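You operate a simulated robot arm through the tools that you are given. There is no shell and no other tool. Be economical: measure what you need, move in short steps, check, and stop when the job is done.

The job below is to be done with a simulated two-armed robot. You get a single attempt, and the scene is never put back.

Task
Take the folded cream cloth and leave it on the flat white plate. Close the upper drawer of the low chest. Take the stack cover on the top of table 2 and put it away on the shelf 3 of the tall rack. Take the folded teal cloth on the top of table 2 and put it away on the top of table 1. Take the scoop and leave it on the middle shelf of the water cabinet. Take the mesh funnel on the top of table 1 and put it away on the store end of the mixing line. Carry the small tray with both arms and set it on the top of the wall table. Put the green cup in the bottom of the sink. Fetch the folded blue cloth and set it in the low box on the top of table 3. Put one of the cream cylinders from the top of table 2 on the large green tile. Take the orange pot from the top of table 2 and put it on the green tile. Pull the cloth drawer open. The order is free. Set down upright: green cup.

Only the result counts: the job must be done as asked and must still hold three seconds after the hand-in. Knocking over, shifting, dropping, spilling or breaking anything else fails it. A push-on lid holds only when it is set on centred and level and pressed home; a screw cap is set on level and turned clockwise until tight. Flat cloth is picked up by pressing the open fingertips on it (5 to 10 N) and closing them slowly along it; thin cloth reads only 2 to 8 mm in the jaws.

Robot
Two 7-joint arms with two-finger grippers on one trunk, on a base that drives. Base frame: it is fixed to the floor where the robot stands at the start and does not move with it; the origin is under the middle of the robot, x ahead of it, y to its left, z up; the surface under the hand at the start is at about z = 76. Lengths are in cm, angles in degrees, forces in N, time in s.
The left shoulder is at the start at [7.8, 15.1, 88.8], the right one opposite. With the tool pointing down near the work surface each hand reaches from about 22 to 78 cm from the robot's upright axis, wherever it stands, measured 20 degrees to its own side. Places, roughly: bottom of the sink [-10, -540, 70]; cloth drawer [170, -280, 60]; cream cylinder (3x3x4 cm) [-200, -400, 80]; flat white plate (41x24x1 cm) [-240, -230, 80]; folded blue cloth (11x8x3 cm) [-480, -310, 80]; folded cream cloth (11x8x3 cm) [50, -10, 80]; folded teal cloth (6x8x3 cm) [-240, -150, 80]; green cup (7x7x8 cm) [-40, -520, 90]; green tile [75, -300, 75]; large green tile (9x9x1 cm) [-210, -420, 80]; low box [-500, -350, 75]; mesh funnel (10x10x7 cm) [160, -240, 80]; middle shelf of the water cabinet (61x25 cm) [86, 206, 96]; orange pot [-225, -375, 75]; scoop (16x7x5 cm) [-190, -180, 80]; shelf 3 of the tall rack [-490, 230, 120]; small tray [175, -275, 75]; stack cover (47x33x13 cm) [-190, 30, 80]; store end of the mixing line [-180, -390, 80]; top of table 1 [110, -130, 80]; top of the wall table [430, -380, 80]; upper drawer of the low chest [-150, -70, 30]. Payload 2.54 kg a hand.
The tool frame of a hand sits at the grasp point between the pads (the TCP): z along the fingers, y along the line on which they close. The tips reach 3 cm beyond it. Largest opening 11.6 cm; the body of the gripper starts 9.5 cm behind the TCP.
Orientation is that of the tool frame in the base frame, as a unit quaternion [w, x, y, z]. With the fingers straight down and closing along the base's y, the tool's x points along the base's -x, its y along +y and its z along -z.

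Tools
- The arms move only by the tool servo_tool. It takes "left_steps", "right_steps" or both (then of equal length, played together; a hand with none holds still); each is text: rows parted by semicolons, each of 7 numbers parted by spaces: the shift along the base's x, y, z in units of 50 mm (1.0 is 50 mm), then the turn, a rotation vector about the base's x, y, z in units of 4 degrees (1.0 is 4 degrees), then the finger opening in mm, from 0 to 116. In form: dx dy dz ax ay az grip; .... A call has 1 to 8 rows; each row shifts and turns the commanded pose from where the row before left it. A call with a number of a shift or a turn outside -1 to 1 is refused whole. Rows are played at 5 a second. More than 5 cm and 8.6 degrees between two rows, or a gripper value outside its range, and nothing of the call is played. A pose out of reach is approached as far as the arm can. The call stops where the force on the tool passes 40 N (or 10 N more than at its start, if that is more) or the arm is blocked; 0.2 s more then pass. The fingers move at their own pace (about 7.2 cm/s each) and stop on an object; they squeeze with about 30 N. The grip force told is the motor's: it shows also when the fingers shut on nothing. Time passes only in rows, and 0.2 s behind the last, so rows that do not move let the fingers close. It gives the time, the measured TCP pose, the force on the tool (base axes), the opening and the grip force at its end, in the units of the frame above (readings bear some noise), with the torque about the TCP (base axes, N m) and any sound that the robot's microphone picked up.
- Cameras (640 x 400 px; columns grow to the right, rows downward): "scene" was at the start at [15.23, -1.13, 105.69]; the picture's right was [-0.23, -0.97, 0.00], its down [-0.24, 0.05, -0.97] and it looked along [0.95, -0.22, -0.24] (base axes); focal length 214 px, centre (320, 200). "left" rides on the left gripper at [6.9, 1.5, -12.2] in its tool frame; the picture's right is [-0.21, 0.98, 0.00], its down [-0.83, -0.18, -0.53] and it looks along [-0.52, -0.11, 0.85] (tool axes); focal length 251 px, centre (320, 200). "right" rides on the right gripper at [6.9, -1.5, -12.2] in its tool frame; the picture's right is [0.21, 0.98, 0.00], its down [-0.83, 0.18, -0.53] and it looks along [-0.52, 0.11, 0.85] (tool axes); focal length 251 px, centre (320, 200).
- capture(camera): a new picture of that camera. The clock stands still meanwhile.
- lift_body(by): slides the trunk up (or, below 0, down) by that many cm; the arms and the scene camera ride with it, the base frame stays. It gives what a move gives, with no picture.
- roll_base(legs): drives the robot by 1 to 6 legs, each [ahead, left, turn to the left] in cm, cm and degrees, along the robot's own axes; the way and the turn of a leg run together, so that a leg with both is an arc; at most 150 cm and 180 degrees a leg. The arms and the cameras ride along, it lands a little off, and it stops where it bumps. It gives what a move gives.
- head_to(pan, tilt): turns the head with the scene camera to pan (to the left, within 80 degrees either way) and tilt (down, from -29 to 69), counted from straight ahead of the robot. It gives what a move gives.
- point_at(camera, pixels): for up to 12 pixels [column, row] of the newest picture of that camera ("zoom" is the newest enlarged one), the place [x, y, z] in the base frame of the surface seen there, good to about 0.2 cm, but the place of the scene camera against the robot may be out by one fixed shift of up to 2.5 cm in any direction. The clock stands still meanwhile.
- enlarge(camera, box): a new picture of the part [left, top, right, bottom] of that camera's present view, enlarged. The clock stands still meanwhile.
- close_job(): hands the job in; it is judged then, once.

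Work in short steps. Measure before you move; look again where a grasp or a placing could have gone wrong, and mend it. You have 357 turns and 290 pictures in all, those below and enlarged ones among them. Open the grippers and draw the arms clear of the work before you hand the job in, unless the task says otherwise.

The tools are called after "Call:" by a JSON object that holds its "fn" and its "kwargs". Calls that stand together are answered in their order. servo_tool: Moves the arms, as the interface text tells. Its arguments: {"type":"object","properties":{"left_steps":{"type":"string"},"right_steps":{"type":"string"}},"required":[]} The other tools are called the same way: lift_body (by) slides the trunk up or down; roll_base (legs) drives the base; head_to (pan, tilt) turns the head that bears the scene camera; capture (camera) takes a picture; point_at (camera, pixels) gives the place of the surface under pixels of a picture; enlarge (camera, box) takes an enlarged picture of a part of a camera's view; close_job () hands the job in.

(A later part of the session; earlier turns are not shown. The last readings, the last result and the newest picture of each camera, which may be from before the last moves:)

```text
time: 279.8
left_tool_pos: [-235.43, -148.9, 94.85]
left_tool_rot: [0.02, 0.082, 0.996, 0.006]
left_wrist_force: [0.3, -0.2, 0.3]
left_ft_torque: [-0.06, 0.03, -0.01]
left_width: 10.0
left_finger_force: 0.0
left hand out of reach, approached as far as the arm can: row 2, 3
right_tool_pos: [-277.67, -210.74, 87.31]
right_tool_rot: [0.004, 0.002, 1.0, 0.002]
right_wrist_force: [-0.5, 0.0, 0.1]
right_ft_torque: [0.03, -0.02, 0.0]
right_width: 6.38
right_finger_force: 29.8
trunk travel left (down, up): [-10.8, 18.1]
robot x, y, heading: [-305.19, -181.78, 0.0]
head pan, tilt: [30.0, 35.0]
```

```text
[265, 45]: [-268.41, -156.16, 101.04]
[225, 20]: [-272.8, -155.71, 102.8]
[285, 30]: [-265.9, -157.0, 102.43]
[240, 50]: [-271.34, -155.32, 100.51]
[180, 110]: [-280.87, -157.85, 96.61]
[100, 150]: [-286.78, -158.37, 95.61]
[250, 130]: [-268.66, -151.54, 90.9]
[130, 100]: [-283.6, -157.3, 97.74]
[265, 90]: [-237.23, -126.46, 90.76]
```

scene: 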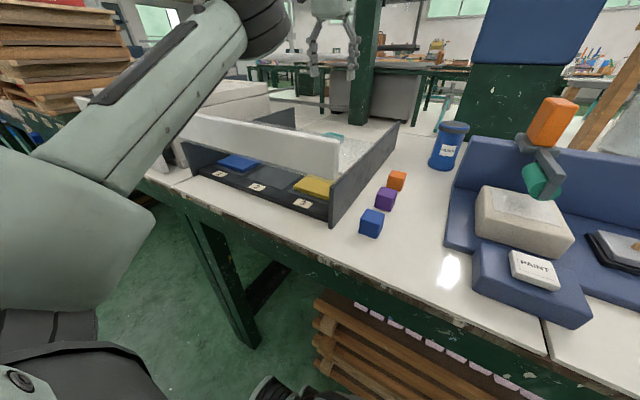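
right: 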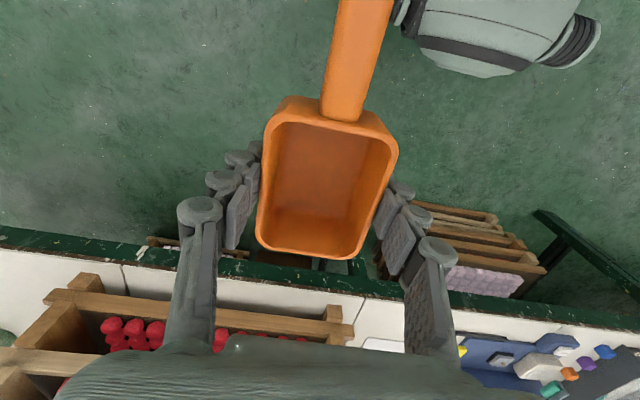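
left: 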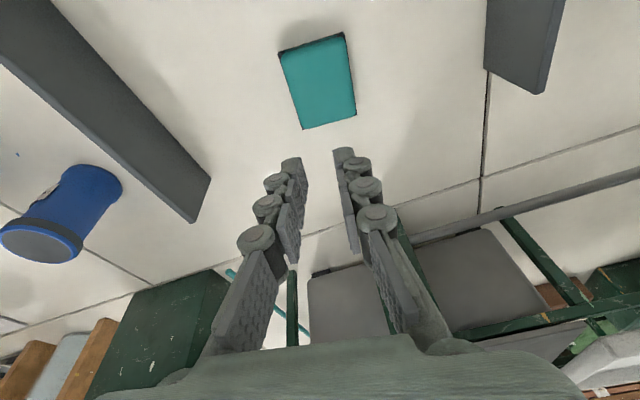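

The elbow would strike the tray panel, so I leave the teal cloth for the right hand later. I retreat to the earlier viewpoint to compare the warm-box door with the earlier picture.

Call:
{"fn": "lift_body", "kwargs": {"by": 6.9}}

Call:
{"fn": "roll_base", "kwargs": {"legs": [[-50.5, 0, 0], [0, 17.6, 0]]}}

Call:
{"fn": "head_to", "kwargs": {"pan": 0, "tilt": 25}}

Call:
{"fn": "enlarge", "kwargs": {"camera": "scene", "box": [160, 100, 440, 240]}}

```text
time: 280.9
left_tool_pos: [-235.41, -148.95, 101.76]
left_tool_rot: [0.019, 0.083, 0.996, 0.005]
left_wrist_force: [-0.5, 0.3, -0.1]
left_ft_torque: [-0.01, -0.01, 0.0]
left_width: 9.98
left_finger_force: 0.1
right_tool_pos: [-277.58, -210.72, 94.25]
right_tool_rot: [0.004, 0.001, 1.0, 0.003]
right_wrist_force: [-0.5, 0.9, -0.6]
right_ft_torque: [-0.02, 0.0, 0.02]
right_width: 6.37
right_finger_force: 30.2
trunk travel left (down, up): [-17.7, 11.2]
robot x, y, heading: [-305.15, -181.98, 0.1]
head pan, tilt: [30.0, 35.0]
```

```text
time: 285.7
left_tool_pos: [-286.75, -131.22, 101.85]
left_tool_rot: [0.02, 0.08, 0.997, 0.006]
left_wrist_force: [-0.1, 0.1, -1.0]
left_ft_torque: [-0.02, -0.01, 0.02]
left_width: 9.99
left_finger_force: 0.0
right_tool_pos: [-328.31, -193.48, 94.25]
right_tool_rot: [0.004, -0.002, 1.0, 0.002]
right_wrist_force: [-0.1, -0.7, -0.8]
right_ft_torque: [-0.02, -0.01, -0.01]
right_width: 6.39
right_finger_force: 29.8
trunk travel left (down, up): [-17.7, 11.2]
robot x, y, heading: [-355.49, -164.72, 0.7]
head pan, tilt: [30.0, 35.0]
```

```text
time: 286.7
left_tool_pos: [-286.78, -131.19, 101.84]
left_tool_rot: [0.02, 0.08, 0.997, 0.005]
left_wrist_force: [-0.3, -0.1, 0.9]
left_ft_torque: [-0.02, 0.03, 0.02]
left_width: 10.03
left_finger_force: 0.0
right_tool_pos: [-328.38, -193.35, 94.3]
right_tool_rot: [0.004, -0.003, 1.0, 0.002]
right_wrist_force: [0.4, 0.0, -0.7]
right_ft_torque: [0.02, 0.04, 0.03]
right_width: 6.38
right_finger_force: 29.5
trunk travel left (down, up): [-17.7, 11.2]
robot x, y, heading: [-355.75, -164.6, 0.7]
head pan, tilt: [0.0, 25.0]
```

```text
2.29 times, centred on (300, 170) of scene
```

zoom: 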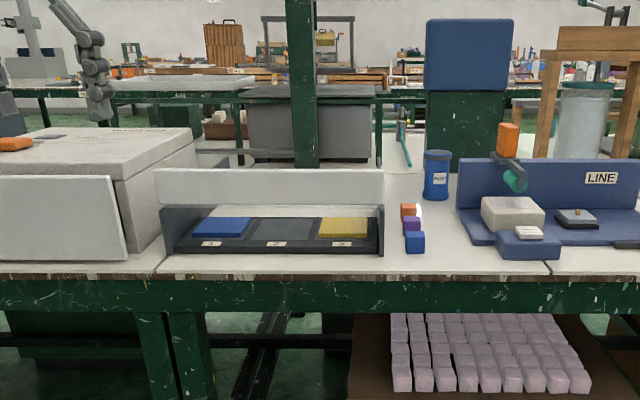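

The door slid about 2.2 cm outward compared with the earlier view. I position the left hand, fingers shut, in front of it to press it back.

Call:
{"fn": "roll_base", "kwargs": {"legs": [[0, 22, -0.7], [8, 0, 0]]}}

Call:
{"fn": "servo_tool", "kwargs": {"left_steps": "0 0 0 0 0.6 1 0;0 0 0 0 0 1 0;0 0 0 0 0 0.3 0;0 0 0 0 0 0 0"}}

Call:
{"fn": "capture", "kwargs": {"camera": "left"}}

```text
time: 290.1
left_tool_pos: [-278.53, -110.19, 101.74]
left_tool_rot: [0.019, 0.085, 0.996, 0.005]
left_wrist_force: [0.5, -0.5, 0.0]
left_ft_torque: [-0.02, 0.02, 0.01]
left_width: 10.0
left_finger_force: 0.0
right_tool_pos: [-320.9, -171.83, 94.2]
right_tool_rot: [0.004, 0.003, 1.0, 0.003]
right_wrist_force: [-0.1, -0.1, -0.2]
right_ft_torque: [-0.01, 0.01, -0.01]
right_width: 6.36
right_finger_force: 30.0
trunk travel left (down, up): [-17.7, 11.2]
robot x, y, heading: [-348.07, -142.51, -0.1]
head pan, tilt: [0.0, 25.0]
```

```text
time: 291.1
left_tool_pos: [-279.45, -110.89, 101.49]
left_tool_rot: [-0.002, 0.004, 1.0, 0.004]
left_wrist_force: [-0.3, 0.0, -0.3]
left_ft_torque: [0.0, 0.03, 0.02]
left_width: 0.0
left_finger_force: 28.6
left hand out of reach, approached as far as the arm can: row 1
right_tool_pos: [-320.82, -171.86, 94.21]
right_tool_rot: [0.005, 0.004, 1.0, 0.002]
right_wrist_force: [-0.6, 0.1, -0.3]
right_ft_torque: [-0.02, -0.06, 0.0]
right_width: 6.38
right_finger_force: 30.2
trunk travel left (down, up): [-17.7, 11.2]
robot x, y, heading: [-348.08, -142.94, 0.1]
head pan, tilt: [0.0, 25.0]
```

```text
190 pictures are left
```

left: 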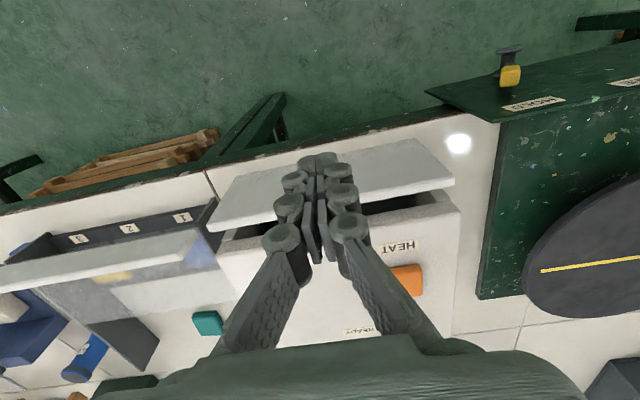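

Call:
{"fn": "point_at", "kwargs": {"camera": "left", "pixels": [[230, 205], [450, 175], [240, 180], [420, 145], [260, 225], [420, 190], [225, 245], [455, 210], [395, 205], [235, 235]]}}

Call:
{"fn": "enlarge", "kwargs": {"camera": "left", "box": [180, 110, 500, 310]}}

```text
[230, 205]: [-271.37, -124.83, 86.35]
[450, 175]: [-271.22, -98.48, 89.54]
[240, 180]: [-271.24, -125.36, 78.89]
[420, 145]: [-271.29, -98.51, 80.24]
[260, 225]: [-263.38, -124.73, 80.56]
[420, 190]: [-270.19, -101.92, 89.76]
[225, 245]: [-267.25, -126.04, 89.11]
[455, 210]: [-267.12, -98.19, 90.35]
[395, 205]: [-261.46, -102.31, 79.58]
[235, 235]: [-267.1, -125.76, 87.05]
```

```text
2.00 times, centred on (340, 210) of left
```

zoom: 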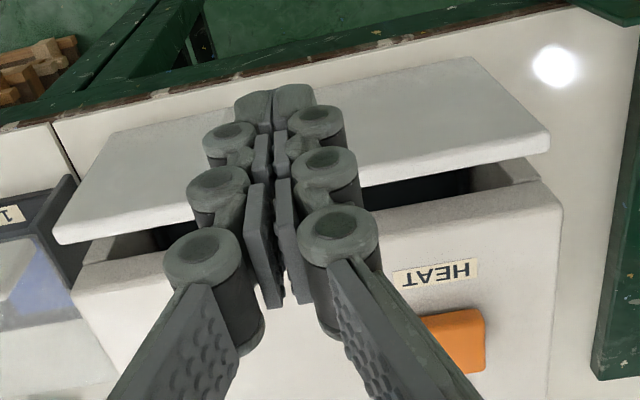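

Door face is at −271.3 (originally −268.8). I bring the base 10 cm nearer with the hand pulled back, then lower the shut fingers in front of the door.

Call:
{"fn": "servo_tool", "kwargs": {"left_steps": "-0.6 0 0 0 0 0 0;-0.6 0 0 0 0 0 0;0 0 0 0 0 0 0"}}

Call:
{"fn": "roll_base", "kwargs": {"legs": [[9.5, 0, 0]]}}

Call:
{"fn": "servo_tool", "kwargs": {"left_steps": "0 -0.1 -0.6 0 0 0 0;0 -0.1 -0.6 0 0 0 0;0 0 -0.6 0 0 0 0;0 0 -0.6 0 0 0 0;0 0 -0.6 0 0 0 0;0 0 0 0 0 0 0"}}

Call:
{"fn": "capture", "kwargs": {"camera": "left"}}

```text
time: 291.9
left_tool_pos: [-285.42, -111.07, 101.58]
left_tool_rot: [-0.001, 0.004, 1.0, 0.004]
left_wrist_force: [-0.7, 0.6, 0.6]
left_ft_torque: [-0.01, -0.02, -0.03]
left_width: 0.0
left_finger_force: 28.9
right_tool_pos: [-320.81, -171.97, 94.2]
right_tool_rot: [0.004, 0.004, 1.0, 0.003]
right_wrist_force: [-0.6, -0.7, -0.6]
right_ft_torque: [-0.01, -0.03, 0.02]
right_width: 6.37
right_finger_force: 30.3
trunk travel left (down, up): [-17.7, 11.2]
robot x, y, heading: [-347.65, -143.09, -0.2]
head pan, tilt: [0.0, 25.0]
```

```text
time: 293.0
left_tool_pos: [-276.05, -111.1, 101.38]
left_tool_rot: [-0.001, 0.005, 1.0, 0.005]
left_wrist_force: [-0.1, 0.4, -0.6]
left_ft_torque: [0.0, 0.02, 0.0]
left_width: 0.0
left_finger_force: 29.0
right_tool_pos: [-311.42, -171.88, 94.07]
right_tool_rot: [0.004, 0.003, 1.0, 0.002]
right_wrist_force: [0.4, -0.4, -0.7]
right_ft_torque: [0.0, 0.02, 0.03]
right_width: 6.37
right_finger_force: 30.1
trunk travel left (down, up): [-17.7, 11.2]
robot x, y, heading: [-338.79, -142.99, -0.4]
head pan, tilt: [0.0, 25.0]
```

```text
time: 294.4
left_tool_pos: [-275.88, -111.9, 86.38]
left_tool_rot: [-0.001, 0.003, 1.0, 0.004]
left_wrist_force: [-0.4, -0.5, -0.6]
left_ft_torque: [0.0, -0.01, -0.02]
left_width: 0.01
left_finger_force: 28.6
right_tool_pos: [-311.5, -171.93, 94.39]
right_tool_rot: [0.004, 0.003, 1.0, 0.003]
right_wrist_force: [0.3, -0.3, -1.3]
right_ft_torque: [0.03, -0.01, 0.02]
right_width: 6.36
right_finger_force: 30.0
trunk travel left (down, up): [-17.7, 11.2]
robot x, y, heading: [-338.86, -142.76, 0.1]
head pan, tilt: [0.0, 25.0]
```

```text
188 pictures are left
```

left: 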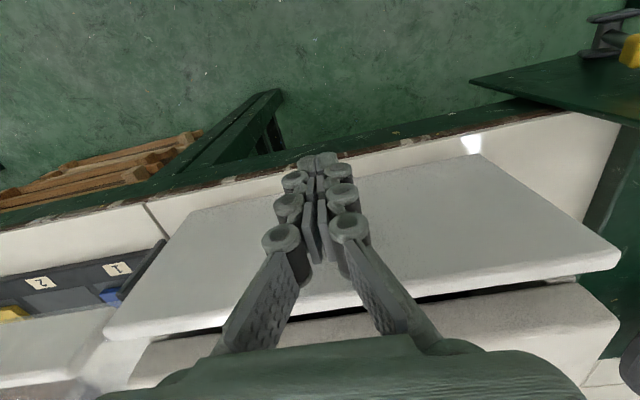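

I push +x slowly until TCP ≈ −270.0 (2.2 cm of door travel) or contact with the box.

Call:
{"fn": "servo_tool", "kwargs": {"left_steps": "0.3 0 0 0 0 0 0;0.3 0 0 0 0 0 0;0.15 0 0 0 0 0 0;0.15 0 0 0 0 0 0;0.1 0 0 0 0 0 0;0.1 0 0 0 0 0 0;0.08 0 0 0 0 0 0;0 0 0 0 0 0 0"}}

Call:
{"fn": "capture", "kwargs": {"camera": "left"}}

```text
time: 296.2
left_tool_pos: [-270.15, -112.1, 86.38]
left_tool_rot: [-0.002, 0.005, 1.0, 0.005]
left_wrist_force: [0.3, 0.3, 0.0]
left_ft_torque: [-0.01, 0.01, 0.0]
left_width: 0.01
left_finger_force: 28.1
right_tool_pos: [-311.57, -171.98, 94.13]
right_tool_rot: [0.004, 0.003, 1.0, 0.002]
right_wrist_force: [0.6, 0.0, -0.1]
right_ft_torque: [0.01, 0.02, -0.03]
right_width: 6.37
right_finger_force: 29.8
trunk travel left (down, up): [-17.7, 11.2]
robot x, y, heading: [-338.46, -143.11, 0.2]
head pan, tilt: [0.0, 25.0]
```

```text
187 pictures are left
```

left: 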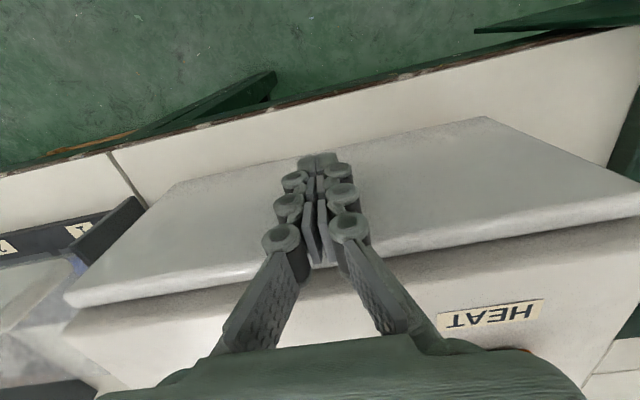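

I measure the door's face now.

Call:
{"fn": "point_at", "kwargs": {"camera": "left", "pixels": [[200, 220], [450, 190], [600, 200], [100, 280], [200, 300], [500, 260]]}}

```text
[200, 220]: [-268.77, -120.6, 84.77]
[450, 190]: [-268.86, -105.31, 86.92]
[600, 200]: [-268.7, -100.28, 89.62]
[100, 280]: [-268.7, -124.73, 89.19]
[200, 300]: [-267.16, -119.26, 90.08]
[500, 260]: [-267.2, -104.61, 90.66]
```

The door is back at −268.8. I withdraw the left hand, pull it in, and back away.

Call:
{"fn": "servo_tool", "kwargs": {"left_steps": "-0.5 0 0 0 0 0 0;-0.5 0 0.3 0 0 0 0;-0.3 0 0.9 0 0 0 0;-0.3 0 0.9 0 0 0 30;-0.9 0 0.3 0 0 0 60;-0.9 0 0 0 0 0 100;-0.9 0 0 0 0 0 100;-0.9 0 0 0 0 0 100"}}

Call:
{"fn": "roll_base", "kwargs": {"legs": [[-22, 0, 0], [0, -75, 0]]}}

Call:
{"fn": "roll_base", "kwargs": {"legs": [[0, -72, 0]]}}

```text
time: 298.0
left_tool_pos: [-296.39, -112.13, 98.64]
left_tool_rot: [-0.002, 0.004, 1.0, 0.004]
left_wrist_force: [0.4, 0.1, -0.7]
left_ft_torque: [0.01, 0.01, -0.03]
left_width: 9.98
left_finger_force: 0.0
right_tool_pos: [-311.57, -171.98, 94.34]
right_tool_rot: [0.005, 0.004, 1.0, 0.002]
right_wrist_force: [0.1, 0.5, -0.2]
right_ft_torque: [0.01, -0.01, 0.0]
right_width: 6.38
right_finger_force: 29.6
trunk travel left (down, up): [-17.7, 11.2]
robot x, y, heading: [-338.5, -142.92, -0.2]
head pan, tilt: [0.0, 25.0]
```

```text
time: 306.9
left_tool_pos: [-318.51, -187.85, 98.56]
left_tool_rot: [-0.002, 0.006, 1.0, 0.005]
left_wrist_force: [0.0, 0.2, 0.1]
left_ft_torque: [0.0, -0.02, -0.01]
left_width: 10.0
left_finger_force: 0.0
right_tool_pos: [-333.89, -247.63, 94.11]
right_tool_rot: [0.004, 0.005, 1.0, 0.003]
right_wrist_force: [-0.3, -0.6, -0.1]
right_ft_torque: [0.04, -0.01, -0.02]
right_width: 6.36
right_finger_force: 30.3
trunk travel left (down, up): [-17.7, 11.2]
robot x, y, heading: [-360.83, -218.39, 0.1]
head pan, tilt: [0.0, 25.0]
```

```text
time: 314.4
left_tool_pos: [-318.76, -260.07, 98.78]
left_tool_rot: [-0.002, 0.001, 1.0, 0.005]
left_wrist_force: [-0.6, 0.2, 0.1]
left_ft_torque: [0.01, 0.01, 0.01]
left_width: 9.98
left_finger_force: 0.2
right_tool_pos: [-333.71, -319.94, 94.19]
right_tool_rot: [0.004, 0.0, 1.0, 0.003]
right_wrist_force: [-0.4, -0.3, -1.2]
right_ft_torque: [0.02, -0.04, -0.02]
right_width: 6.38
right_finger_force: 30.2
trunk travel left (down, up): [-17.7, 11.2]
robot x, y, heading: [-361.2, -290.89, 0.6]
head pan, tilt: [0.0, 25.0]
```

I turn around to face table 3 and look.

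Call:
{"fn": "roll_base", "kwargs": {"legs": [[0, 0, 179.4], [20, 0, 0]]}}

Call:
{"fn": "head_to", "kwargs": {"pan": 5, "tilt": 25}}

Call:
{"fn": "capture", "kwargs": {"camera": "scene"}}

```text
time: 323.6
left_tool_pos: [-422.28, -323.51, 98.79]
left_tool_rot: [0.004, 1.0, 0.008, 0.002]
left_wrist_force: [-0.9, -0.5, -0.9]
left_ft_torque: [-0.02, -0.02, -0.01]
left_width: 9.98
left_finger_force: 0.0
right_tool_pos: [-408.59, -263.33, 94.24]
right_tool_rot: [0.002, 1.0, 0.009, -0.005]
right_wrist_force: [0.1, -0.8, -0.6]
right_ft_torque: [-0.02, 0.02, 0.04]
right_width: 6.38
right_finger_force: 29.8
trunk travel left (down, up): [-17.7, 11.2]
robot x, y, heading: [-380.15, -291.46, -178.7]
head pan, tilt: [0.0, 25.0]
```

```text
time: 324.2
left_tool_pos: [-422.23, -323.54, 98.72]
left_tool_rot: [0.004, 1.0, 0.008, 0.002]
left_wrist_force: [-0.1, 0.4, -0.1]
left_ft_torque: [0.02, 0.0, -0.02]
left_width: 9.97
left_finger_force: 0.1
right_tool_pos: [-408.48, -263.27, 94.24]
right_tool_rot: [0.003, 1.0, 0.01, -0.004]
right_wrist_force: [0.5, 0.1, -0.2]
right_ft_torque: [0.02, 0.01, 0.0]
right_width: 6.38
right_finger_force: 30.2
trunk travel left (down, up): [-17.7, 11.2]
robot x, y, heading: [-380.35, -291.64, -178.9]
head pan, tilt: [5.0, 25.0]
```

```text
186 pictures are left
```

scene: 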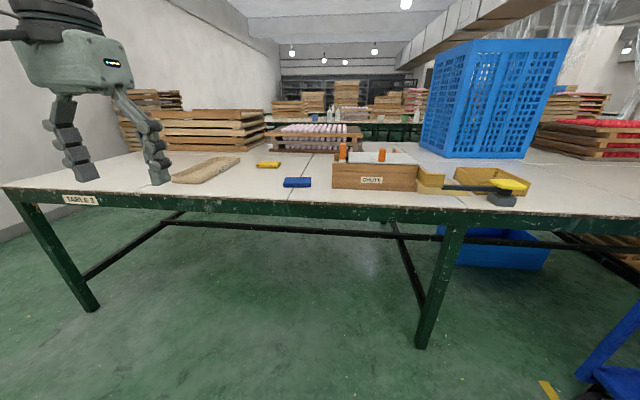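

Call:
{"fn": "point_at", "kwargs": {"camera": "scene", "pixels": [[297, 180], [284, 187], [310, 187], [312, 178], [175, 182], [238, 160], [205, 168], [205, 182], [335, 190], [230, 190]]}}

Call:
{"fn": "enlarge", "kwargs": {"camera": "scene", "box": [130, 130, 440, 230]}}

```text
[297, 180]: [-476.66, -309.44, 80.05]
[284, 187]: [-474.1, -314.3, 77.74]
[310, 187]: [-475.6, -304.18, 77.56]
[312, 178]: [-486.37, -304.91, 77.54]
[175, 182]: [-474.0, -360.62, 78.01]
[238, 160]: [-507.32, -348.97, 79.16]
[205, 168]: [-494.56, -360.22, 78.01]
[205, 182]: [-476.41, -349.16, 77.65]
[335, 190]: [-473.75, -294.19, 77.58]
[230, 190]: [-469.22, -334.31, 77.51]
```

```text
2.06 times, centred on (285, 180) of scene
```

zoom: 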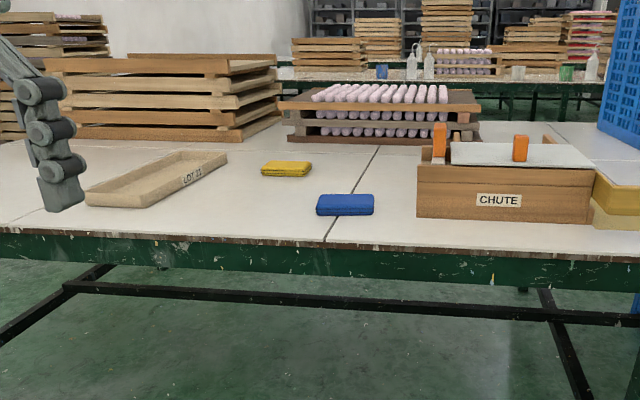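

The blue cloth lies at about (−479, −309.5), the low box "LOT 21" left of it. I turn the left hand +90° and drive up.

Call:
{"fn": "servo_tool", "kwargs": {"left_steps": "0 0 0 0 0 1 104;0 0 0 0 0 1 104;0 0 0 0 0 1 104;0 0 0 0 0 1 104;0 0 0 0 0 1 104;0 0 0 0 0 1 104;0 0 0 0 0 1 104;0 0 0 0 0 1 104"}}

Call:
{"fn": "servo_tool", "kwargs": {"left_steps": "0 0 0 0 0 1 104;0 0 0 0 0 1 104;0 0 0 0 0 1 104;0 0 0 0 0 1 104;0 0 0 0 0 1 104;0 0 0 0 0 1 104;0 0 0 0 0 1 104;0 0 0 0 0 1 104"}}

Call:
{"fn": "servo_tool", "kwargs": {"left_steps": "0 0 0 0 0 1 104;0 0 0 0 0 1 104;0 0 0 0 0 1 104;0 0 0 0 0 1 104;0 0 0 0 0 1 104;0 0 0 0 0 1 104;0 0 0 0 0 0.5 104;0 0 0 0 0 0 104"}}

Call:
{"fn": "roll_base", "kwargs": {"legs": [[0, 0, -1.2], [43, 0, 0]]}}

Call:
{"fn": "capture", "kwargs": {"camera": "left"}}

```text
time: 326.0
left_tool_pos: [-422.21, -323.54, 98.63]
left_tool_rot: [0.004, 0.959, 0.285, 0.003]
left_wrist_force: [0.1, -0.1, -0.5]
left_ft_torque: [0.01, 0.03, -0.01]
left_width: 10.4
left_finger_force: 0.1
right_tool_pos: [-408.52, -263.33, 94.26]
right_tool_rot: [0.002, 1.0, 0.01, -0.004]
right_wrist_force: [-0.6, 0.5, -0.5]
right_ft_torque: [-0.02, 0.0, -0.01]
right_width: 6.38
right_finger_force: 30.0
trunk travel left (down, up): [-17.7, 11.2]
robot x, y, heading: [-380.58, -291.46, -178.9]
head pan, tilt: [5.0, 25.0]
```

```text
time: 327.8
left_tool_pos: [-422.25, -323.61, 98.76]
left_tool_rot: [0.002, 0.843, 0.537, 0.004]
left_wrist_force: [-0.2, 0.9, 0.0]
left_ft_torque: [0.01, 0.04, -0.02]
left_width: 10.41
left_finger_force: 0.1
right_tool_pos: [-408.46, -263.3, 94.18]
right_tool_rot: [0.002, 1.0, 0.01, -0.004]
right_wrist_force: [0.2, 0.3, -0.3]
right_ft_torque: [0.04, 0.04, 0.01]
right_width: 6.37
right_finger_force: 30.3
trunk travel left (down, up): [-17.7, 11.2]
robot x, y, heading: [-380.81, -291.56, -178.7]
head pan, tilt: [5.0, 25.0]
```

```text
time: 329.6
left_tool_pos: [-422.31, -323.56, 98.71]
left_tool_rot: [0.002, 0.701, 0.713, 0.004]
left_wrist_force: [0.6, 0.1, -0.3]
left_ft_torque: [-0.02, 0.0, 0.0]
left_width: 10.4
left_finger_force: 0.1
right_tool_pos: [-408.43, -263.32, 94.1]
right_tool_rot: [0.003, 1.0, 0.009, -0.004]
right_wrist_force: [-0.9, -0.2, -0.4]
right_ft_torque: [0.0, 0.01, 0.01]
right_width: 6.38
right_finger_force: 29.9
trunk travel left (down, up): [-17.7, 11.2]
robot x, y, heading: [-380.41, -292.04, -178.9]
head pan, tilt: [5.0, 25.0]
```

```text
time: 332.6
left_tool_pos: [-466.34, -322.87, 98.75]
left_tool_rot: [0.001, 0.708, 0.706, 0.005]
left_wrist_force: [-1.1, 0.1, -0.3]
left_ft_torque: [-0.04, 0.0, 0.01]
left_width: 10.39
left_finger_force: 0.0
right_tool_pos: [-451.42, -262.92, 94.18]
right_tool_rot: [0.003, 1.0, 0.001, -0.005]
right_wrist_force: [0.2, -0.3, -0.4]
right_ft_torque: [0.01, 0.01, 0.0]
right_width: 6.37
right_finger_force: 29.2
trunk travel left (down, up): [-17.7, 11.2]
robot x, y, heading: [-424.23, -291.59, -179.9]
head pan, tilt: [5.0, 25.0]
```

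```text
184 pictures are left
```

left: 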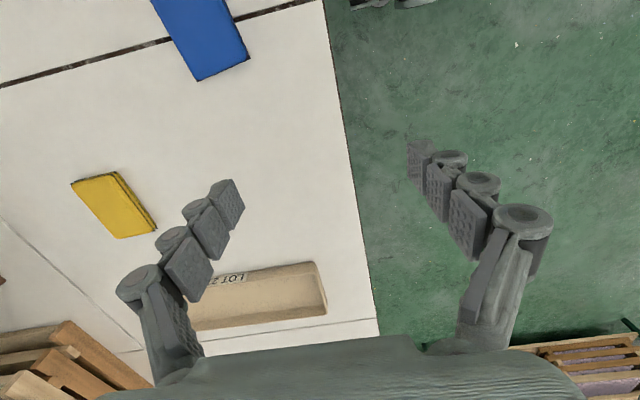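

The blue cloth is at the top of the view; I move over it and look again.

Call:
{"fn": "servo_tool", "kwargs": {"left_steps": "-0.66 0.67 0 0 0 0 104;-0.66 0.67 0 0 0 0 104;-0.66 0.67 0 0 0 0 104;-0.66 0.67 -0.2 0 0 0 104;0 0 0 0 0 0 104"}}

Call:
{"fn": "capture", "kwargs": {"camera": "left"}}

```text
time: 333.8
left_tool_pos: [-479.98, -309.62, 97.43]
left_tool_rot: [0.002, 0.707, 0.707, 0.005]
left_wrist_force: [0.6, -0.3, -0.2]
left_ft_torque: [0.0, -0.03, 0.01]
left_width: 10.4
left_finger_force: 0.0
right_tool_pos: [-451.54, -262.92, 94.06]
right_tool_rot: [0.003, 1.0, 0.0, -0.004]
right_wrist_force: [-0.1, 0.2, -1.3]
right_ft_torque: [-0.01, 0.01, -0.03]
right_width: 6.39
right_finger_force: 30.0
trunk travel left (down, up): [-17.7, 11.2]
robot x, y, heading: [-424.12, -291.8, -179.7]
head pan, tilt: [5.0, 25.0]
```

```text
183 pictures are left
```

left: 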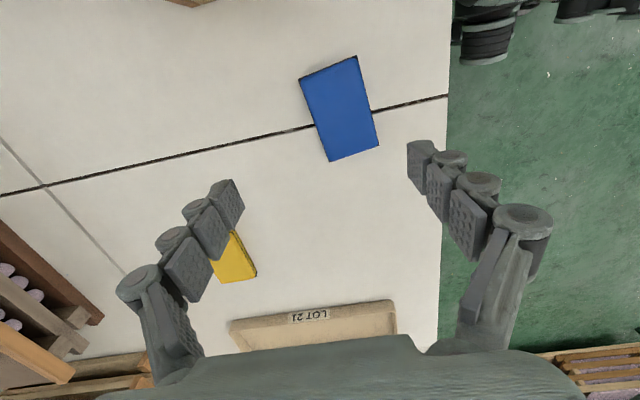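

Call:
{"fn": "point_at", "kwargs": {"camera": "left", "pixels": [[303, 82], [355, 60], [376, 144], [332, 157], [340, 110], [240, 330], [390, 305], [310, 317], [395, 330], [320, 340], [255, 275]]}}

```text
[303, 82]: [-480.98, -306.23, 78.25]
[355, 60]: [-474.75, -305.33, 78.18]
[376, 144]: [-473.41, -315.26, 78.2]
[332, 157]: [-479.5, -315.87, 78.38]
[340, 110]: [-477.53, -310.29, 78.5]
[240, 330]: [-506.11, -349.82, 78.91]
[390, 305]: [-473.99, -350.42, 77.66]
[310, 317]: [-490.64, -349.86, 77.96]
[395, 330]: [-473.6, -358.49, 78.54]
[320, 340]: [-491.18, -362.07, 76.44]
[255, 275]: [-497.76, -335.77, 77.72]
```

I align (+8.8°), centre on (−477.1, −310.7), descend and close.

Call:
{"fn": "servo_tool", "kwargs": {"left_steps": "0.29 -0.1 0 0 0 1 104;0.29 -0.1 0 0 0 1 104;0 0 -0.9 0 0 0.2 104;0 0 -0.9 0 0 0 104;0 0 -0.9 0 0 0 104;0 0 -0.9 0 0 0 104;0 0 -0.06 0 0 0 104;0 0 0 0 0 0 104"}}

Call:
{"fn": "servo_tool", "kwargs": {"left_steps": "0 0 0 0 0 0 80;0 0 0 0 0 0 65;0 0 0 0 0 0 50;0 0 0 0 0 0 40;0 0 0 0 0 0 30;0 0 0 0 0 0 20;0 0 0 0 0 0 20;0 0 0 0 0 0 20"}}

Call:
{"fn": "servo_tool", "kwargs": {"left_steps": "0 0 0.06 0 0 0 20;0 0 0.1 0 0 0 20;0 0 0.1 0 0 0 20;0 0 0.15 0 0 0 20;0 0 0.2 0 0 0 20;0 0 0.3 0 0 0 20;0 0 0.4 0 0 0 20;0 0 0 0 0 0 20"}}

Call:
{"fn": "capture", "kwargs": {"camera": "left"}}

```text
time: 335.6
left_tool_pos: [-476.73, -310.64, 79.38]
left_tool_rot: [0.001, 0.651, 0.759, 0.004]
left_wrist_force: [0.3, 0.3, -0.4]
left_ft_torque: [0.0, 0.01, -0.01]
left_width: 10.4
left_finger_force: 0.2
right_tool_pos: [-451.47, -262.89, 94.29]
right_tool_rot: [0.002, 1.0, 0.0, -0.004]
right_wrist_force: [-0.3, 0.2, 0.2]
right_ft_torque: [0.01, 0.01, 0.01]
right_width: 6.36
right_finger_force: 30.0
trunk travel left (down, up): [-17.7, 11.2]
robot x, y, heading: [-424.24, -291.85, -179.7]
head pan, tilt: [5.0, 25.0]
```

```text
time: 337.4
left_tool_pos: [-476.8, -310.48, 79.45]
left_tool_rot: [0.0, 0.651, 0.759, 0.003]
left_wrist_force: [-1.6, -0.1, 4.2]
left_ft_torque: [-0.01, 0.05, -0.03]
left_width: 6.87
left_finger_force: 29.8
right_tool_pos: [-451.34, -262.92, 94.18]
right_tool_rot: [0.002, 1.0, 0.0, -0.006]
right_wrist_force: [0.1, -1.1, -1.3]
right_ft_torque: [-0.03, 0.02, 0.0]
right_width: 6.4
right_finger_force: 29.7
trunk travel left (down, up): [-17.7, 11.2]
robot x, y, heading: [-424.19, -291.51, -179.9]
head pan, tilt: [5.0, 25.0]
```

```text
time: 339.2
left_tool_pos: [-476.7, -310.42, 86.11]
left_tool_rot: [0.002, 0.652, 0.759, 0.004]
left_wrist_force: [-0.7, 0.7, -0.5]
left_ft_torque: [-0.02, 0.0, -0.01]
left_width: 6.86
left_finger_force: 30.2
right_tool_pos: [-451.42, -262.91, 94.21]
right_tool_rot: [0.003, 1.0, 0.0, -0.004]
right_wrist_force: [-0.8, -0.2, -0.5]
right_ft_torque: [0.0, 0.03, 0.01]
right_width: 6.39
right_finger_force: 29.9
trunk travel left (down, up): [-17.7, 11.2]
robot x, y, heading: [-424.29, -292.21, -180.1]
head pan, tilt: [5.0, 25.0]
```

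```text
182 pictures are left
```

left: 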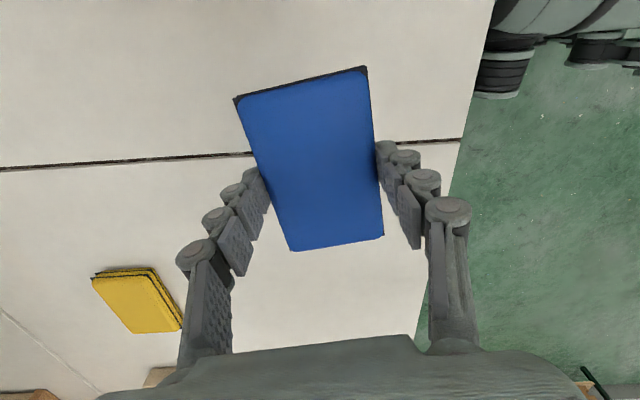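

Held. I raise it and roll 44 cm left toward the low box, then look into it.

Call:
{"fn": "servo_tool", "kwargs": {"left_steps": "0 0 0.5 0 0 0 20;0 0 0.6 0 0 0 20;0 0 0.6 0 0 0 20;0 0 0.3 0 0 0 20;0 0 0 0 0 0 20"}}

Call:
{"fn": "roll_base", "kwargs": {"legs": [[0, 40, 0]]}}

Call:
{"fn": "capture", "kwargs": {"camera": "left"}}

Call:
{"fn": "capture", "kwargs": {"camera": "scene"}}

```text
time: 340.4
left_tool_pos: [-476.65, -310.51, 95.97]
left_tool_rot: [0.002, 0.651, 0.759, 0.004]
left_wrist_force: [0.3, 0.6, -0.6]
left_ft_torque: [0.01, 0.02, -0.03]
left_width: 6.88
left_finger_force: 29.5
right_tool_pos: [-451.54, -262.83, 94.16]
right_tool_rot: [0.002, 1.0, 0.0, -0.004]
right_wrist_force: [0.2, 0.2, -1.1]
right_ft_torque: [0.01, 0.01, -0.02]
right_width: 6.4
right_finger_force: 30.3
trunk travel left (down, up): [-17.7, 11.2]
robot x, y, heading: [-424.29, -291.82, -179.7]
head pan, tilt: [5.0, 25.0]
```

```text
time: 344.8
left_tool_pos: [-476.56, -349.82, 96.0]
left_tool_rot: [0.002, 0.653, 0.757, 0.004]
left_wrist_force: [0.1, 0.4, -0.3]
left_ft_torque: [-0.01, -0.01, 0.0]
left_width: 6.88
left_finger_force: 30.3
right_tool_pos: [-451.35, -302.36, 94.27]
right_tool_rot: [0.003, 1.0, -0.003, -0.004]
right_wrist_force: [-0.2, 0.3, -0.6]
right_ft_torque: [-0.02, 0.03, -0.01]
right_width: 6.37
right_finger_force: 30.4
trunk travel left (down, up): [-17.7, 11.2]
robot x, y, heading: [-423.81, -331.17, 179.9]
head pan, tilt: [5.0, 25.0]
```

```text
181 pictures are left
```

left: 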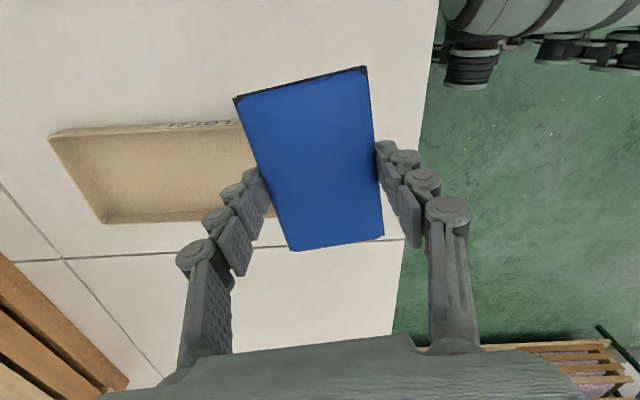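

```text
180 pictures are left
```

scene: 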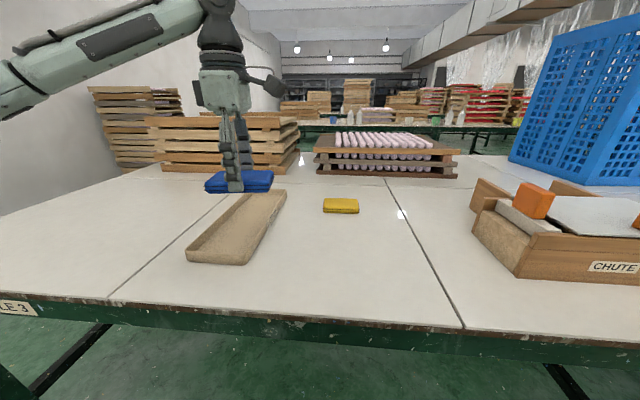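

Call:
{"fn": "point_at", "kwargs": {"camera": "left", "pixels": [[52, 134], [102, 222], [60, 145], [108, 214], [160, 135], [170, 218], [130, 180], [200, 125], [205, 215]]}}

Call:
{"fn": "point_at", "kwargs": {"camera": "scene", "pixels": [[187, 252], [245, 262], [282, 192], [240, 195], [235, 225], [205, 235]]}}

```text
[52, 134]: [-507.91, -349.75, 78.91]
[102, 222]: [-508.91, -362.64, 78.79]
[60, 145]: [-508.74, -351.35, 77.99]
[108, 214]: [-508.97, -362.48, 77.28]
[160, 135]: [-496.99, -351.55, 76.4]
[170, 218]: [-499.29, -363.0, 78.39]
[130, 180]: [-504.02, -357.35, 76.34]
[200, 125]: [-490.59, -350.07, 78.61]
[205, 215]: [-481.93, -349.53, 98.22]
```

```text
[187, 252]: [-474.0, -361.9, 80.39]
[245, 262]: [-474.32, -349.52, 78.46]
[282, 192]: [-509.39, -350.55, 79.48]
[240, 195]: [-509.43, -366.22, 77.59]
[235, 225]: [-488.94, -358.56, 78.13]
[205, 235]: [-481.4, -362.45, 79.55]
```

The box inner width is about 11 cm in y, so I turn the cloth to lie along x (turning −98.6°) while moving above (−490, −356.6).

Call:
{"fn": "servo_tool", "kwargs": {"left_steps": "-0.2 -0.1 0 0 0 -1 20;-0.2 -0.1 0 0 0 -1 20;-0.2 -0.1 0 0 0 -1 20;-0.2 -0.1 0 0 0 -1 20;-0.2 -0.1 0 0 0 -1 20;-0.2 -0.1 0 0 0 -1 20;-0.2 -0.1 0 0 0 -1 20;-0.2 -0.1 0 0 0 -1 20"}}

Call:
{"fn": "servo_tool", "kwargs": {"left_steps": "-0.2 -0.1 0 0 0 -1 20;-0.2 -0.1 0 0 0 -1 20;-0.2 -0.1 0 0 0 -1 20;-0.2 -0.1 0 0 0 -1 20;-0.2 -0.1 0 0 0 -1 20;-0.1 -0.05 0 0 0 -1 20;0 0 0 0 0 -1 20;0 0 0 0 0 -1 20"}}

Call:
{"fn": "servo_tool", "kwargs": {"left_steps": "0 0 0 0 0 -1 20;0 0 0 0 0 -1 20;0 0 0 0 0 -1 20;0 0 0 0 0 -1 20;0 0 0 0 0 -1 20;0 0 0 0 0 -1 20;0 0 0 0 0 -1 20;0 0 0 0 0 -1 20"}}

Call:
{"fn": "servo_tool", "kwargs": {"left_steps": "0 0 0 0 0 -0.5 20;0 0 0 0 0 0 20"}}

Call:
{"fn": "capture", "kwargs": {"camera": "left"}}

```text
time: 346.6
left_tool_pos: [-484.64, -353.9, 95.86]
left_tool_rot: [0.002, 0.836, 0.548, 0.004]
left_wrist_force: [-0.4, 0.6, -0.4]
left_ft_torque: [0.03, -0.01, 0.02]
left_width: 6.89
left_finger_force: 31.0
right_tool_pos: [-451.25, -302.37, 94.28]
right_tool_rot: [0.003, 1.0, -0.002, -0.005]
right_wrist_force: [-0.8, -0.4, -0.6]
right_ft_torque: [-0.01, 0.03, -0.02]
right_width: 6.37
right_finger_force: 30.0
trunk travel left (down, up): [-17.7, 11.2]
robot x, y, heading: [-423.84, -331.35, 179.8]
head pan, tilt: [5.0, 25.0]
```

```text
time: 348.4
left_tool_pos: [-490.23, -356.55, 95.96]
left_tool_rot: [0.004, 0.955, 0.296, 0.003]
left_wrist_force: [0.6, 0.2, 0.2]
left_ft_torque: [0.02, 0.02, -0.03]
left_width: 6.9
left_finger_force: 30.0
right_tool_pos: [-451.19, -302.38, 94.22]
right_tool_rot: [0.002, 1.0, -0.002, -0.004]
right_wrist_force: [-0.1, -0.5, -0.3]
right_ft_torque: [-0.02, 0.0, -0.02]
right_width: 6.37
right_finger_force: 30.0
trunk travel left (down, up): [-17.7, 11.2]
robot x, y, heading: [-424.05, -331.08, 179.8]
head pan, tilt: [5.0, 25.0]
```

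```text
time: 350.2
left_tool_pos: [-490.06, -356.57, 95.92]
left_tool_rot: [0.004, 1.0, 0.021, 0.002]
left_wrist_force: [0.1, -0.1, -1.0]
left_ft_torque: [-0.01, 0.02, -0.02]
left_width: 6.9
left_finger_force: 30.0
right_tool_pos: [-451.17, -302.45, 94.25]
right_tool_rot: [0.003, 1.0, -0.001, -0.004]
right_wrist_force: [-0.5, 0.3, -0.8]
right_ft_torque: [-0.02, 0.0, 0.01]
right_width: 6.38
right_finger_force: 29.9
trunk travel left (down, up): [-17.7, 11.2]
robot x, y, heading: [-424.21, -331.72, 180.0]
head pan, tilt: [5.0, 25.0]
```

```text
time: 350.8
left_tool_pos: [-490.02, -356.61, 95.92]
left_tool_rot: [0.004, 1.0, 0.003, 0.001]
left_wrist_force: [-0.3, 0.1, -0.6]
left_ft_torque: [0.01, 0.01, -0.02]
left_width: 6.88
left_finger_force: 30.2
right_tool_pos: [-451.29, -302.31, 94.26]
right_tool_rot: [0.003, 1.0, -0.002, -0.005]
right_wrist_force: [0.4, -1.1, -1.3]
right_ft_torque: [0.0, 0.0, -0.02]
right_width: 6.39
right_finger_force: 30.4
trunk travel left (down, up): [-17.7, 11.2]
robot x, y, heading: [-424.13, -331.27, 180.0]
head pan, tilt: [5.0, 25.0]
```

```text
179 pictures are left
```

left: 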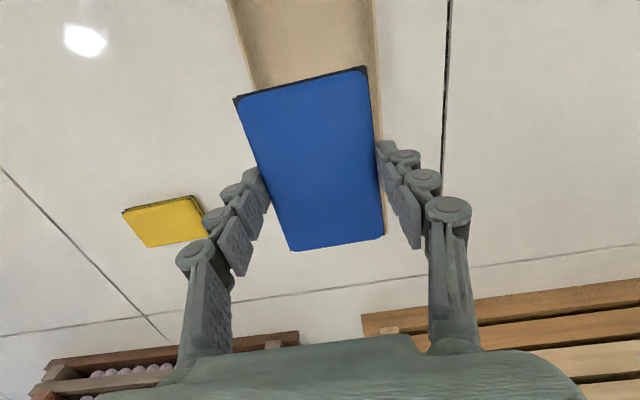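

Aligned over the box. I descend, check by force, and open to 80 mm.

Call:
{"fn": "servo_tool", "kwargs": {"left_steps": "0 0 -0.6 0 0 0 20;0 0 -0.6 0 0 0 20;0 0 -0.6 0 0 0 20;0 0 -0.6 0 0 0 20;0 0 -0.4 0 0 0 20;0 0 -0.2 0 0 0 20;0 0 -0.15 0 0 0 20;0 0 0 0 0 0 20"}}

Call:
{"fn": "capture", "kwargs": {"camera": "left"}}

```text
time: 352.6
left_tool_pos: [-490.03, -356.5, 80.11]
left_tool_rot: [0.004, 1.0, 0.003, 0.002]
left_wrist_force: [-0.2, 0.6, -0.3]
left_ft_torque: [0.01, -0.01, 0.01]
left_width: 6.89
left_finger_force: 29.9
right_tool_pos: [-451.25, -302.46, 94.14]
right_tool_rot: [0.003, 1.0, -0.002, -0.004]
right_wrist_force: [0.8, 0.5, -1.7]
right_ft_torque: [0.02, 0.02, -0.02]
right_width: 6.38
right_finger_force: 29.5
trunk travel left (down, up): [-17.7, 11.2]
robot x, y, heading: [-424.5, -331.5, 180.0]
head pan, tilt: [5.0, 25.0]
```

```text
178 pictures are left
```

left: 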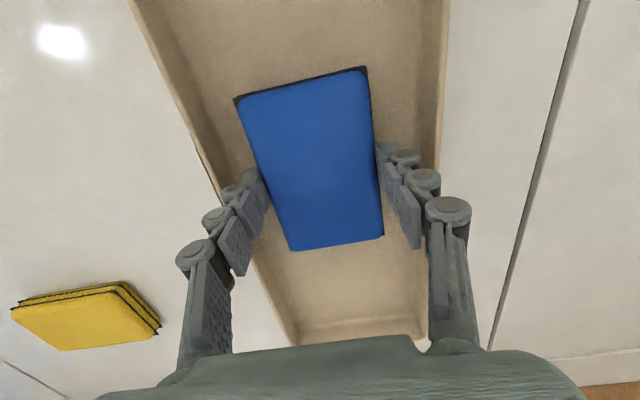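

Inside the box. I open slightly (76 mm) and lift out.

Call:
{"fn": "servo_tool", "kwargs": {"left_steps": "0 0 -0.04 0 0 0 20;0 0 0 0 0 0 76;0 0 0 0 0 0 76;0 0 0.3 0 0 0 76;0 0 0.6 0 0 0 76;0 0 0.9 0 0 0 76;0 0 0.9 0 0 0 76;0 0 0.9 0 0 0 90"}}

Call:
{"fn": "capture", "kwargs": {"camera": "left"}}

```text
time: 354.4
left_tool_pos: [-490.2, -356.4, 98.24]
left_tool_rot: [0.005, 1.0, 0.004, 0.002]
left_wrist_force: [-0.2, -0.3, -0.1]
left_ft_torque: [0.02, 0.03, 0.0]
left_width: 9.0
left_finger_force: 0.0
right_tool_pos: [-451.31, -302.36, 94.22]
right_tool_rot: [0.003, 1.0, -0.001, -0.006]
right_wrist_force: [0.1, 0.8, -1.0]
right_ft_torque: [0.01, 0.0, -0.04]
right_width: 6.39
right_finger_force: 29.8
trunk travel left (down, up): [-17.7, 11.2]
robot x, y, heading: [-424.04, -331.58, 180.3]
head pan, tilt: [5.0, 25.0]
```

```text
177 pictures are left
```

left: 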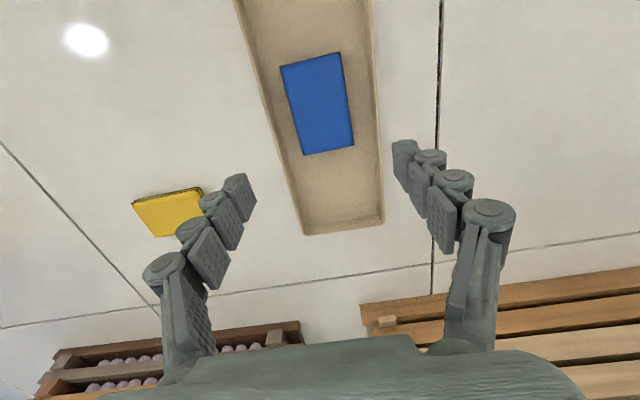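

Blue cloth is in the low box. I draw the left hand in, back off and turn to face table 2 near the paint pots.

Call:
{"fn": "servo_tool", "kwargs": {"left_steps": "0.9 0.1 0 0 0 0 90;0.9 0.1 0 0 0 0 90;0.9 0.1 0 0 0 0 90;0.9 0.1 0 0 0 0 90;0.9 0 0 0 0 0 90;0.9 0 0 0 0 0 90"}}

Call:
{"fn": "roll_base", "kwargs": {"legs": [[-66, 0, 0], [0, 60, 0], [0, 0, -180]]}}

Call:
{"fn": "head_to", "kwargs": {"pan": 0, "tilt": 22}}

Call:
{"fn": "capture", "kwargs": {"camera": "scene"}}

```text
time: 355.8
left_tool_pos: [-462.92, -354.56, 98.2]
left_tool_rot: [0.004, 1.0, 0.005, 0.002]
left_wrist_force: [-0.3, 0.9, -0.4]
left_ft_torque: [0.02, 0.01, 0.02]
left_width: 9.01
left_finger_force: 0.1
right_tool_pos: [-451.22, -302.4, 94.2]
right_tool_rot: [0.003, 1.0, -0.002, -0.005]
right_wrist_force: [0.0, -0.2, -0.5]
right_ft_torque: [-0.03, -0.01, 0.01]
right_width: 6.41
right_finger_force: 30.5
trunk travel left (down, up): [-17.7, 11.2]
robot x, y, heading: [-424.33, -331.21, 179.9]
head pan, tilt: [5.0, 25.0]
```

```text
time: 372.9
left_tool_pos: [-318.6, -368.88, 98.16]
left_tool_rot: [-0.002, -0.007, 1.0, 0.004]
left_wrist_force: [-0.3, 0.2, -0.1]
left_ft_torque: [-0.03, 0.0, 0.05]
left_width: 9.02
left_finger_force: 0.0
right_tool_pos: [-329.95, -421.19, 94.07]
right_tool_rot: [0.005, -0.001, 1.0, 0.003]
right_wrist_force: [0.6, 0.6, -1.0]
right_ft_torque: [0.0, 0.0, 0.0]
right_width: 6.42
right_finger_force: 29.5
trunk travel left (down, up): [-17.7, 11.2]
robot x, y, heading: [-357.2, -392.83, 0.4]
head pan, tilt: [5.0, 25.0]
```

```text
time: 373.6
left_tool_pos: [-318.59, -369.01, 98.17]
left_tool_rot: [-0.002, -0.007, 1.0, 0.005]
left_wrist_force: [-0.7, -0.4, -0.3]
left_ft_torque: [0.02, -0.01, 0.0]
left_width: 9.01
left_finger_force: 0.0
right_tool_pos: [-330.06, -420.99, 94.28]
right_tool_rot: [0.005, -0.001, 1.0, 0.003]
right_wrist_force: [-0.6, 0.1, -0.8]
right_ft_torque: [-0.01, 0.03, -0.02]
right_width: 6.38
right_finger_force: 30.3
trunk travel left (down, up): [-17.7, 11.2]
robot x, y, heading: [-357.14, -392.16, 0.5]
head pan, tilt: [0.0, 22.0]
```

```text
176 pictures are left
```

scene: 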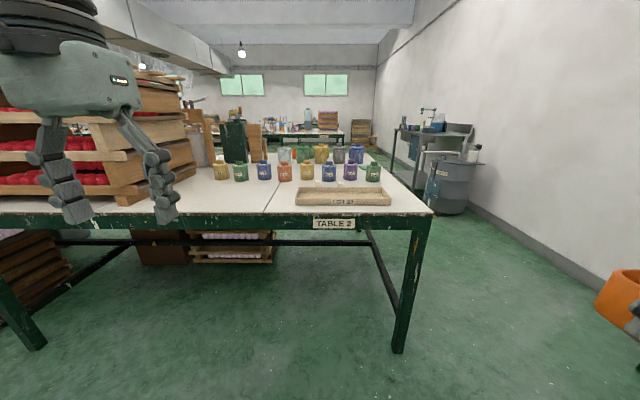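

Call:
{"fn": "enlarge", "kwargs": {"camera": "scene", "box": [190, 120, 430, 220]}}

Call:
{"fn": "point_at", "kwargs": {"camera": "scene", "pixels": [[284, 174], [276, 165], [294, 168], [286, 163], [298, 200], [390, 200], [300, 190], [221, 172], [240, 175], [264, 172], [306, 172], [328, 172]]}}

```text
2.67 times, centred on (310, 170) of scene
```

zoom: 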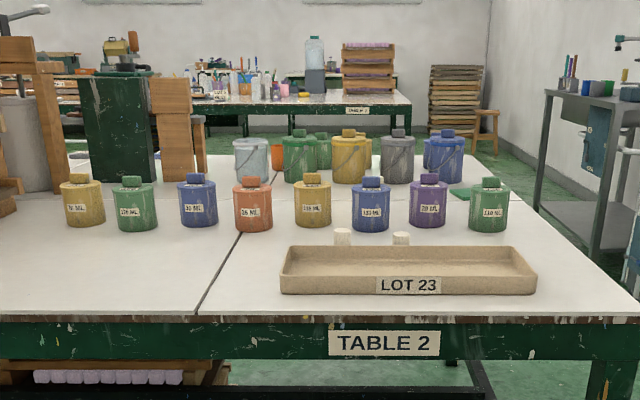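

```text
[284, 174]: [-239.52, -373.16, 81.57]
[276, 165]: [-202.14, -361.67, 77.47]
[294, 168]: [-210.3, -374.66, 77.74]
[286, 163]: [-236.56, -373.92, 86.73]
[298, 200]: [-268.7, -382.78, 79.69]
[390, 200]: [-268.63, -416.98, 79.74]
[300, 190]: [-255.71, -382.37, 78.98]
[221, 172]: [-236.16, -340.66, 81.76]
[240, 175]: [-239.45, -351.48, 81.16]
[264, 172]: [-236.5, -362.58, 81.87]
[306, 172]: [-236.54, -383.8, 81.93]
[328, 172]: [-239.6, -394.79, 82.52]
```

The orange pot stands at about (−236, −373.5). I drive up to the table and view it from the left hand camera.

Call:
{"fn": "roll_base", "kwargs": {"legs": [[52, 0, 0]]}}

Call:
{"fn": "servo_tool", "kwargs": {"left_steps": "0.8 -0.1 0.2 0 0 0 90;0.8 -0.1 0.2 0 0 0 90;0.8 -0.1 0 0 0 0 90;0.8 -0.1 0 0 0 0 90;0 0 0 0 0 0 90"}}

Call:
{"fn": "capture", "kwargs": {"camera": "left"}}

```text
time: 376.6
left_tool_pos: [-267.31, -368.41, 98.25]
left_tool_rot: [-0.002, -0.008, 1.0, 0.004]
left_wrist_force: [-0.7, -0.4, -0.4]
left_ft_torque: [-0.01, 0.04, -0.03]
left_width: 9.01
left_finger_force: 0.0
right_tool_pos: [-278.59, -420.73, 94.1]
right_tool_rot: [0.005, -0.002, 1.0, 0.002]
right_wrist_force: [-0.2, -0.8, -0.8]
right_ft_torque: [-0.03, 0.04, 0.01]
right_width: 6.38
right_finger_force: 30.0
trunk travel left (down, up): [-17.7, 11.2]
robot x, y, heading: [-305.7, -392.18, 0.3]
head pan, tilt: [0.0, 22.0]
```

```text
time: 377.8
left_tool_pos: [-251.15, -370.41, 100.34]
left_tool_rot: [-0.002, -0.009, 1.0, 0.004]
left_wrist_force: [-0.1, 0.1, -0.9]
left_ft_torque: [0.0, 0.02, 0.0]
left_width: 9.0
left_finger_force: 0.1
right_tool_pos: [-278.63, -420.71, 94.21]
right_tool_rot: [0.003, -0.001, 1.0, 0.003]
right_wrist_force: [-0.2, 0.0, -1.2]
right_ft_torque: [0.04, 0.01, 0.0]
right_width: 6.38
right_finger_force: 30.2
trunk travel left (down, up): [-17.7, 11.2]
robot x, y, heading: [-305.95, -391.85, 0.4]
head pan, tilt: [0.0, 22.0]
```

```text
174 pictures are left
```

left: 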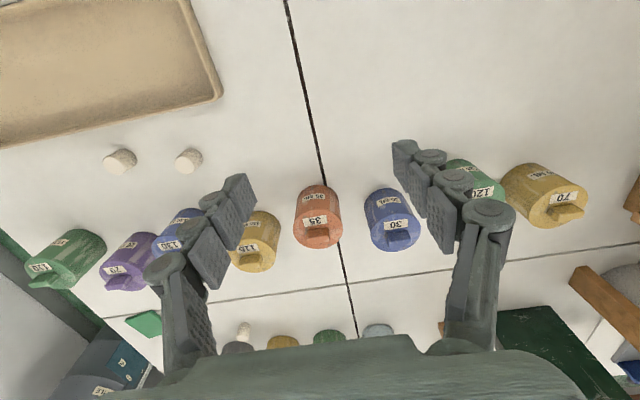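

I measure the orange pot, its neighbours, the cream cylinders and the green tile in this view.

Call:
{"fn": "point_at", "kwargs": {"camera": "left", "pixels": [[318, 233], [318, 195], [297, 205], [338, 205], [260, 225], [385, 210], [120, 155], [188, 155], [243, 328], [145, 322], [130, 320], [160, 325]]}}

```text
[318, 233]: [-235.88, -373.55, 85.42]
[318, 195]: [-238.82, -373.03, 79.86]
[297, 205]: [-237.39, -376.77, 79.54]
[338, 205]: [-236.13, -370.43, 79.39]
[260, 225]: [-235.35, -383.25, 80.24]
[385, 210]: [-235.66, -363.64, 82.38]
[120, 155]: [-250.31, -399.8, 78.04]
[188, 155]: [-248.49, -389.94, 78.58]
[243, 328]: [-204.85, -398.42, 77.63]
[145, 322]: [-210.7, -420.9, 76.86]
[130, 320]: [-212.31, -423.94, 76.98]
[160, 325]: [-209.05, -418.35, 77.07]
```

The pot's centre is (−235.8, −373.5). I go over it, descend between its neighbours and check.

Call:
{"fn": "servo_tool", "kwargs": {"left_steps": "0.76 -0.15 0 0 0 0 88;0.76 -0.15 0 0 0 0 88;0.76 -0.15 0 0 0 0 88;0.76 -0.15 0 0 0 0 88;0 0 -0.7 0 0 0 88;0 0 -0.7 0 0 0 88;0 0 0 0 0 0 88"}}

Call:
{"fn": "capture", "kwargs": {"camera": "left"}}

```text
time: 379.4
left_tool_pos: [-236.51, -373.72, 93.37]
left_tool_rot: [-0.002, -0.008, 1.0, 0.004]
left_wrist_force: [0.5, -0.8, 0.8]
left_ft_torque: [0.01, 0.02, -0.02]
left_width: 8.83
left_finger_force: 0.0
left hand out of reach, approached as far as the arm can: row 4
right_tool_pos: [-278.47, -420.73, 94.2]
right_tool_rot: [0.003, -0.002, 1.0, 0.002]
right_wrist_force: [0.8, -0.6, -1.2]
right_ft_torque: [0.01, 0.0, 0.04]
right_width: 6.36
right_finger_force: 29.9
trunk travel left (down, up): [-17.7, 11.2]
robot x, y, heading: [-305.79, -392.18, 0.1]
head pan, tilt: [0.0, 22.0]
```

```text
173 pictures are left
```

left: 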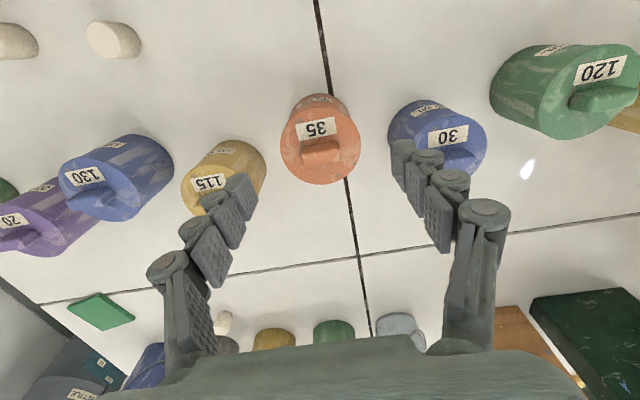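

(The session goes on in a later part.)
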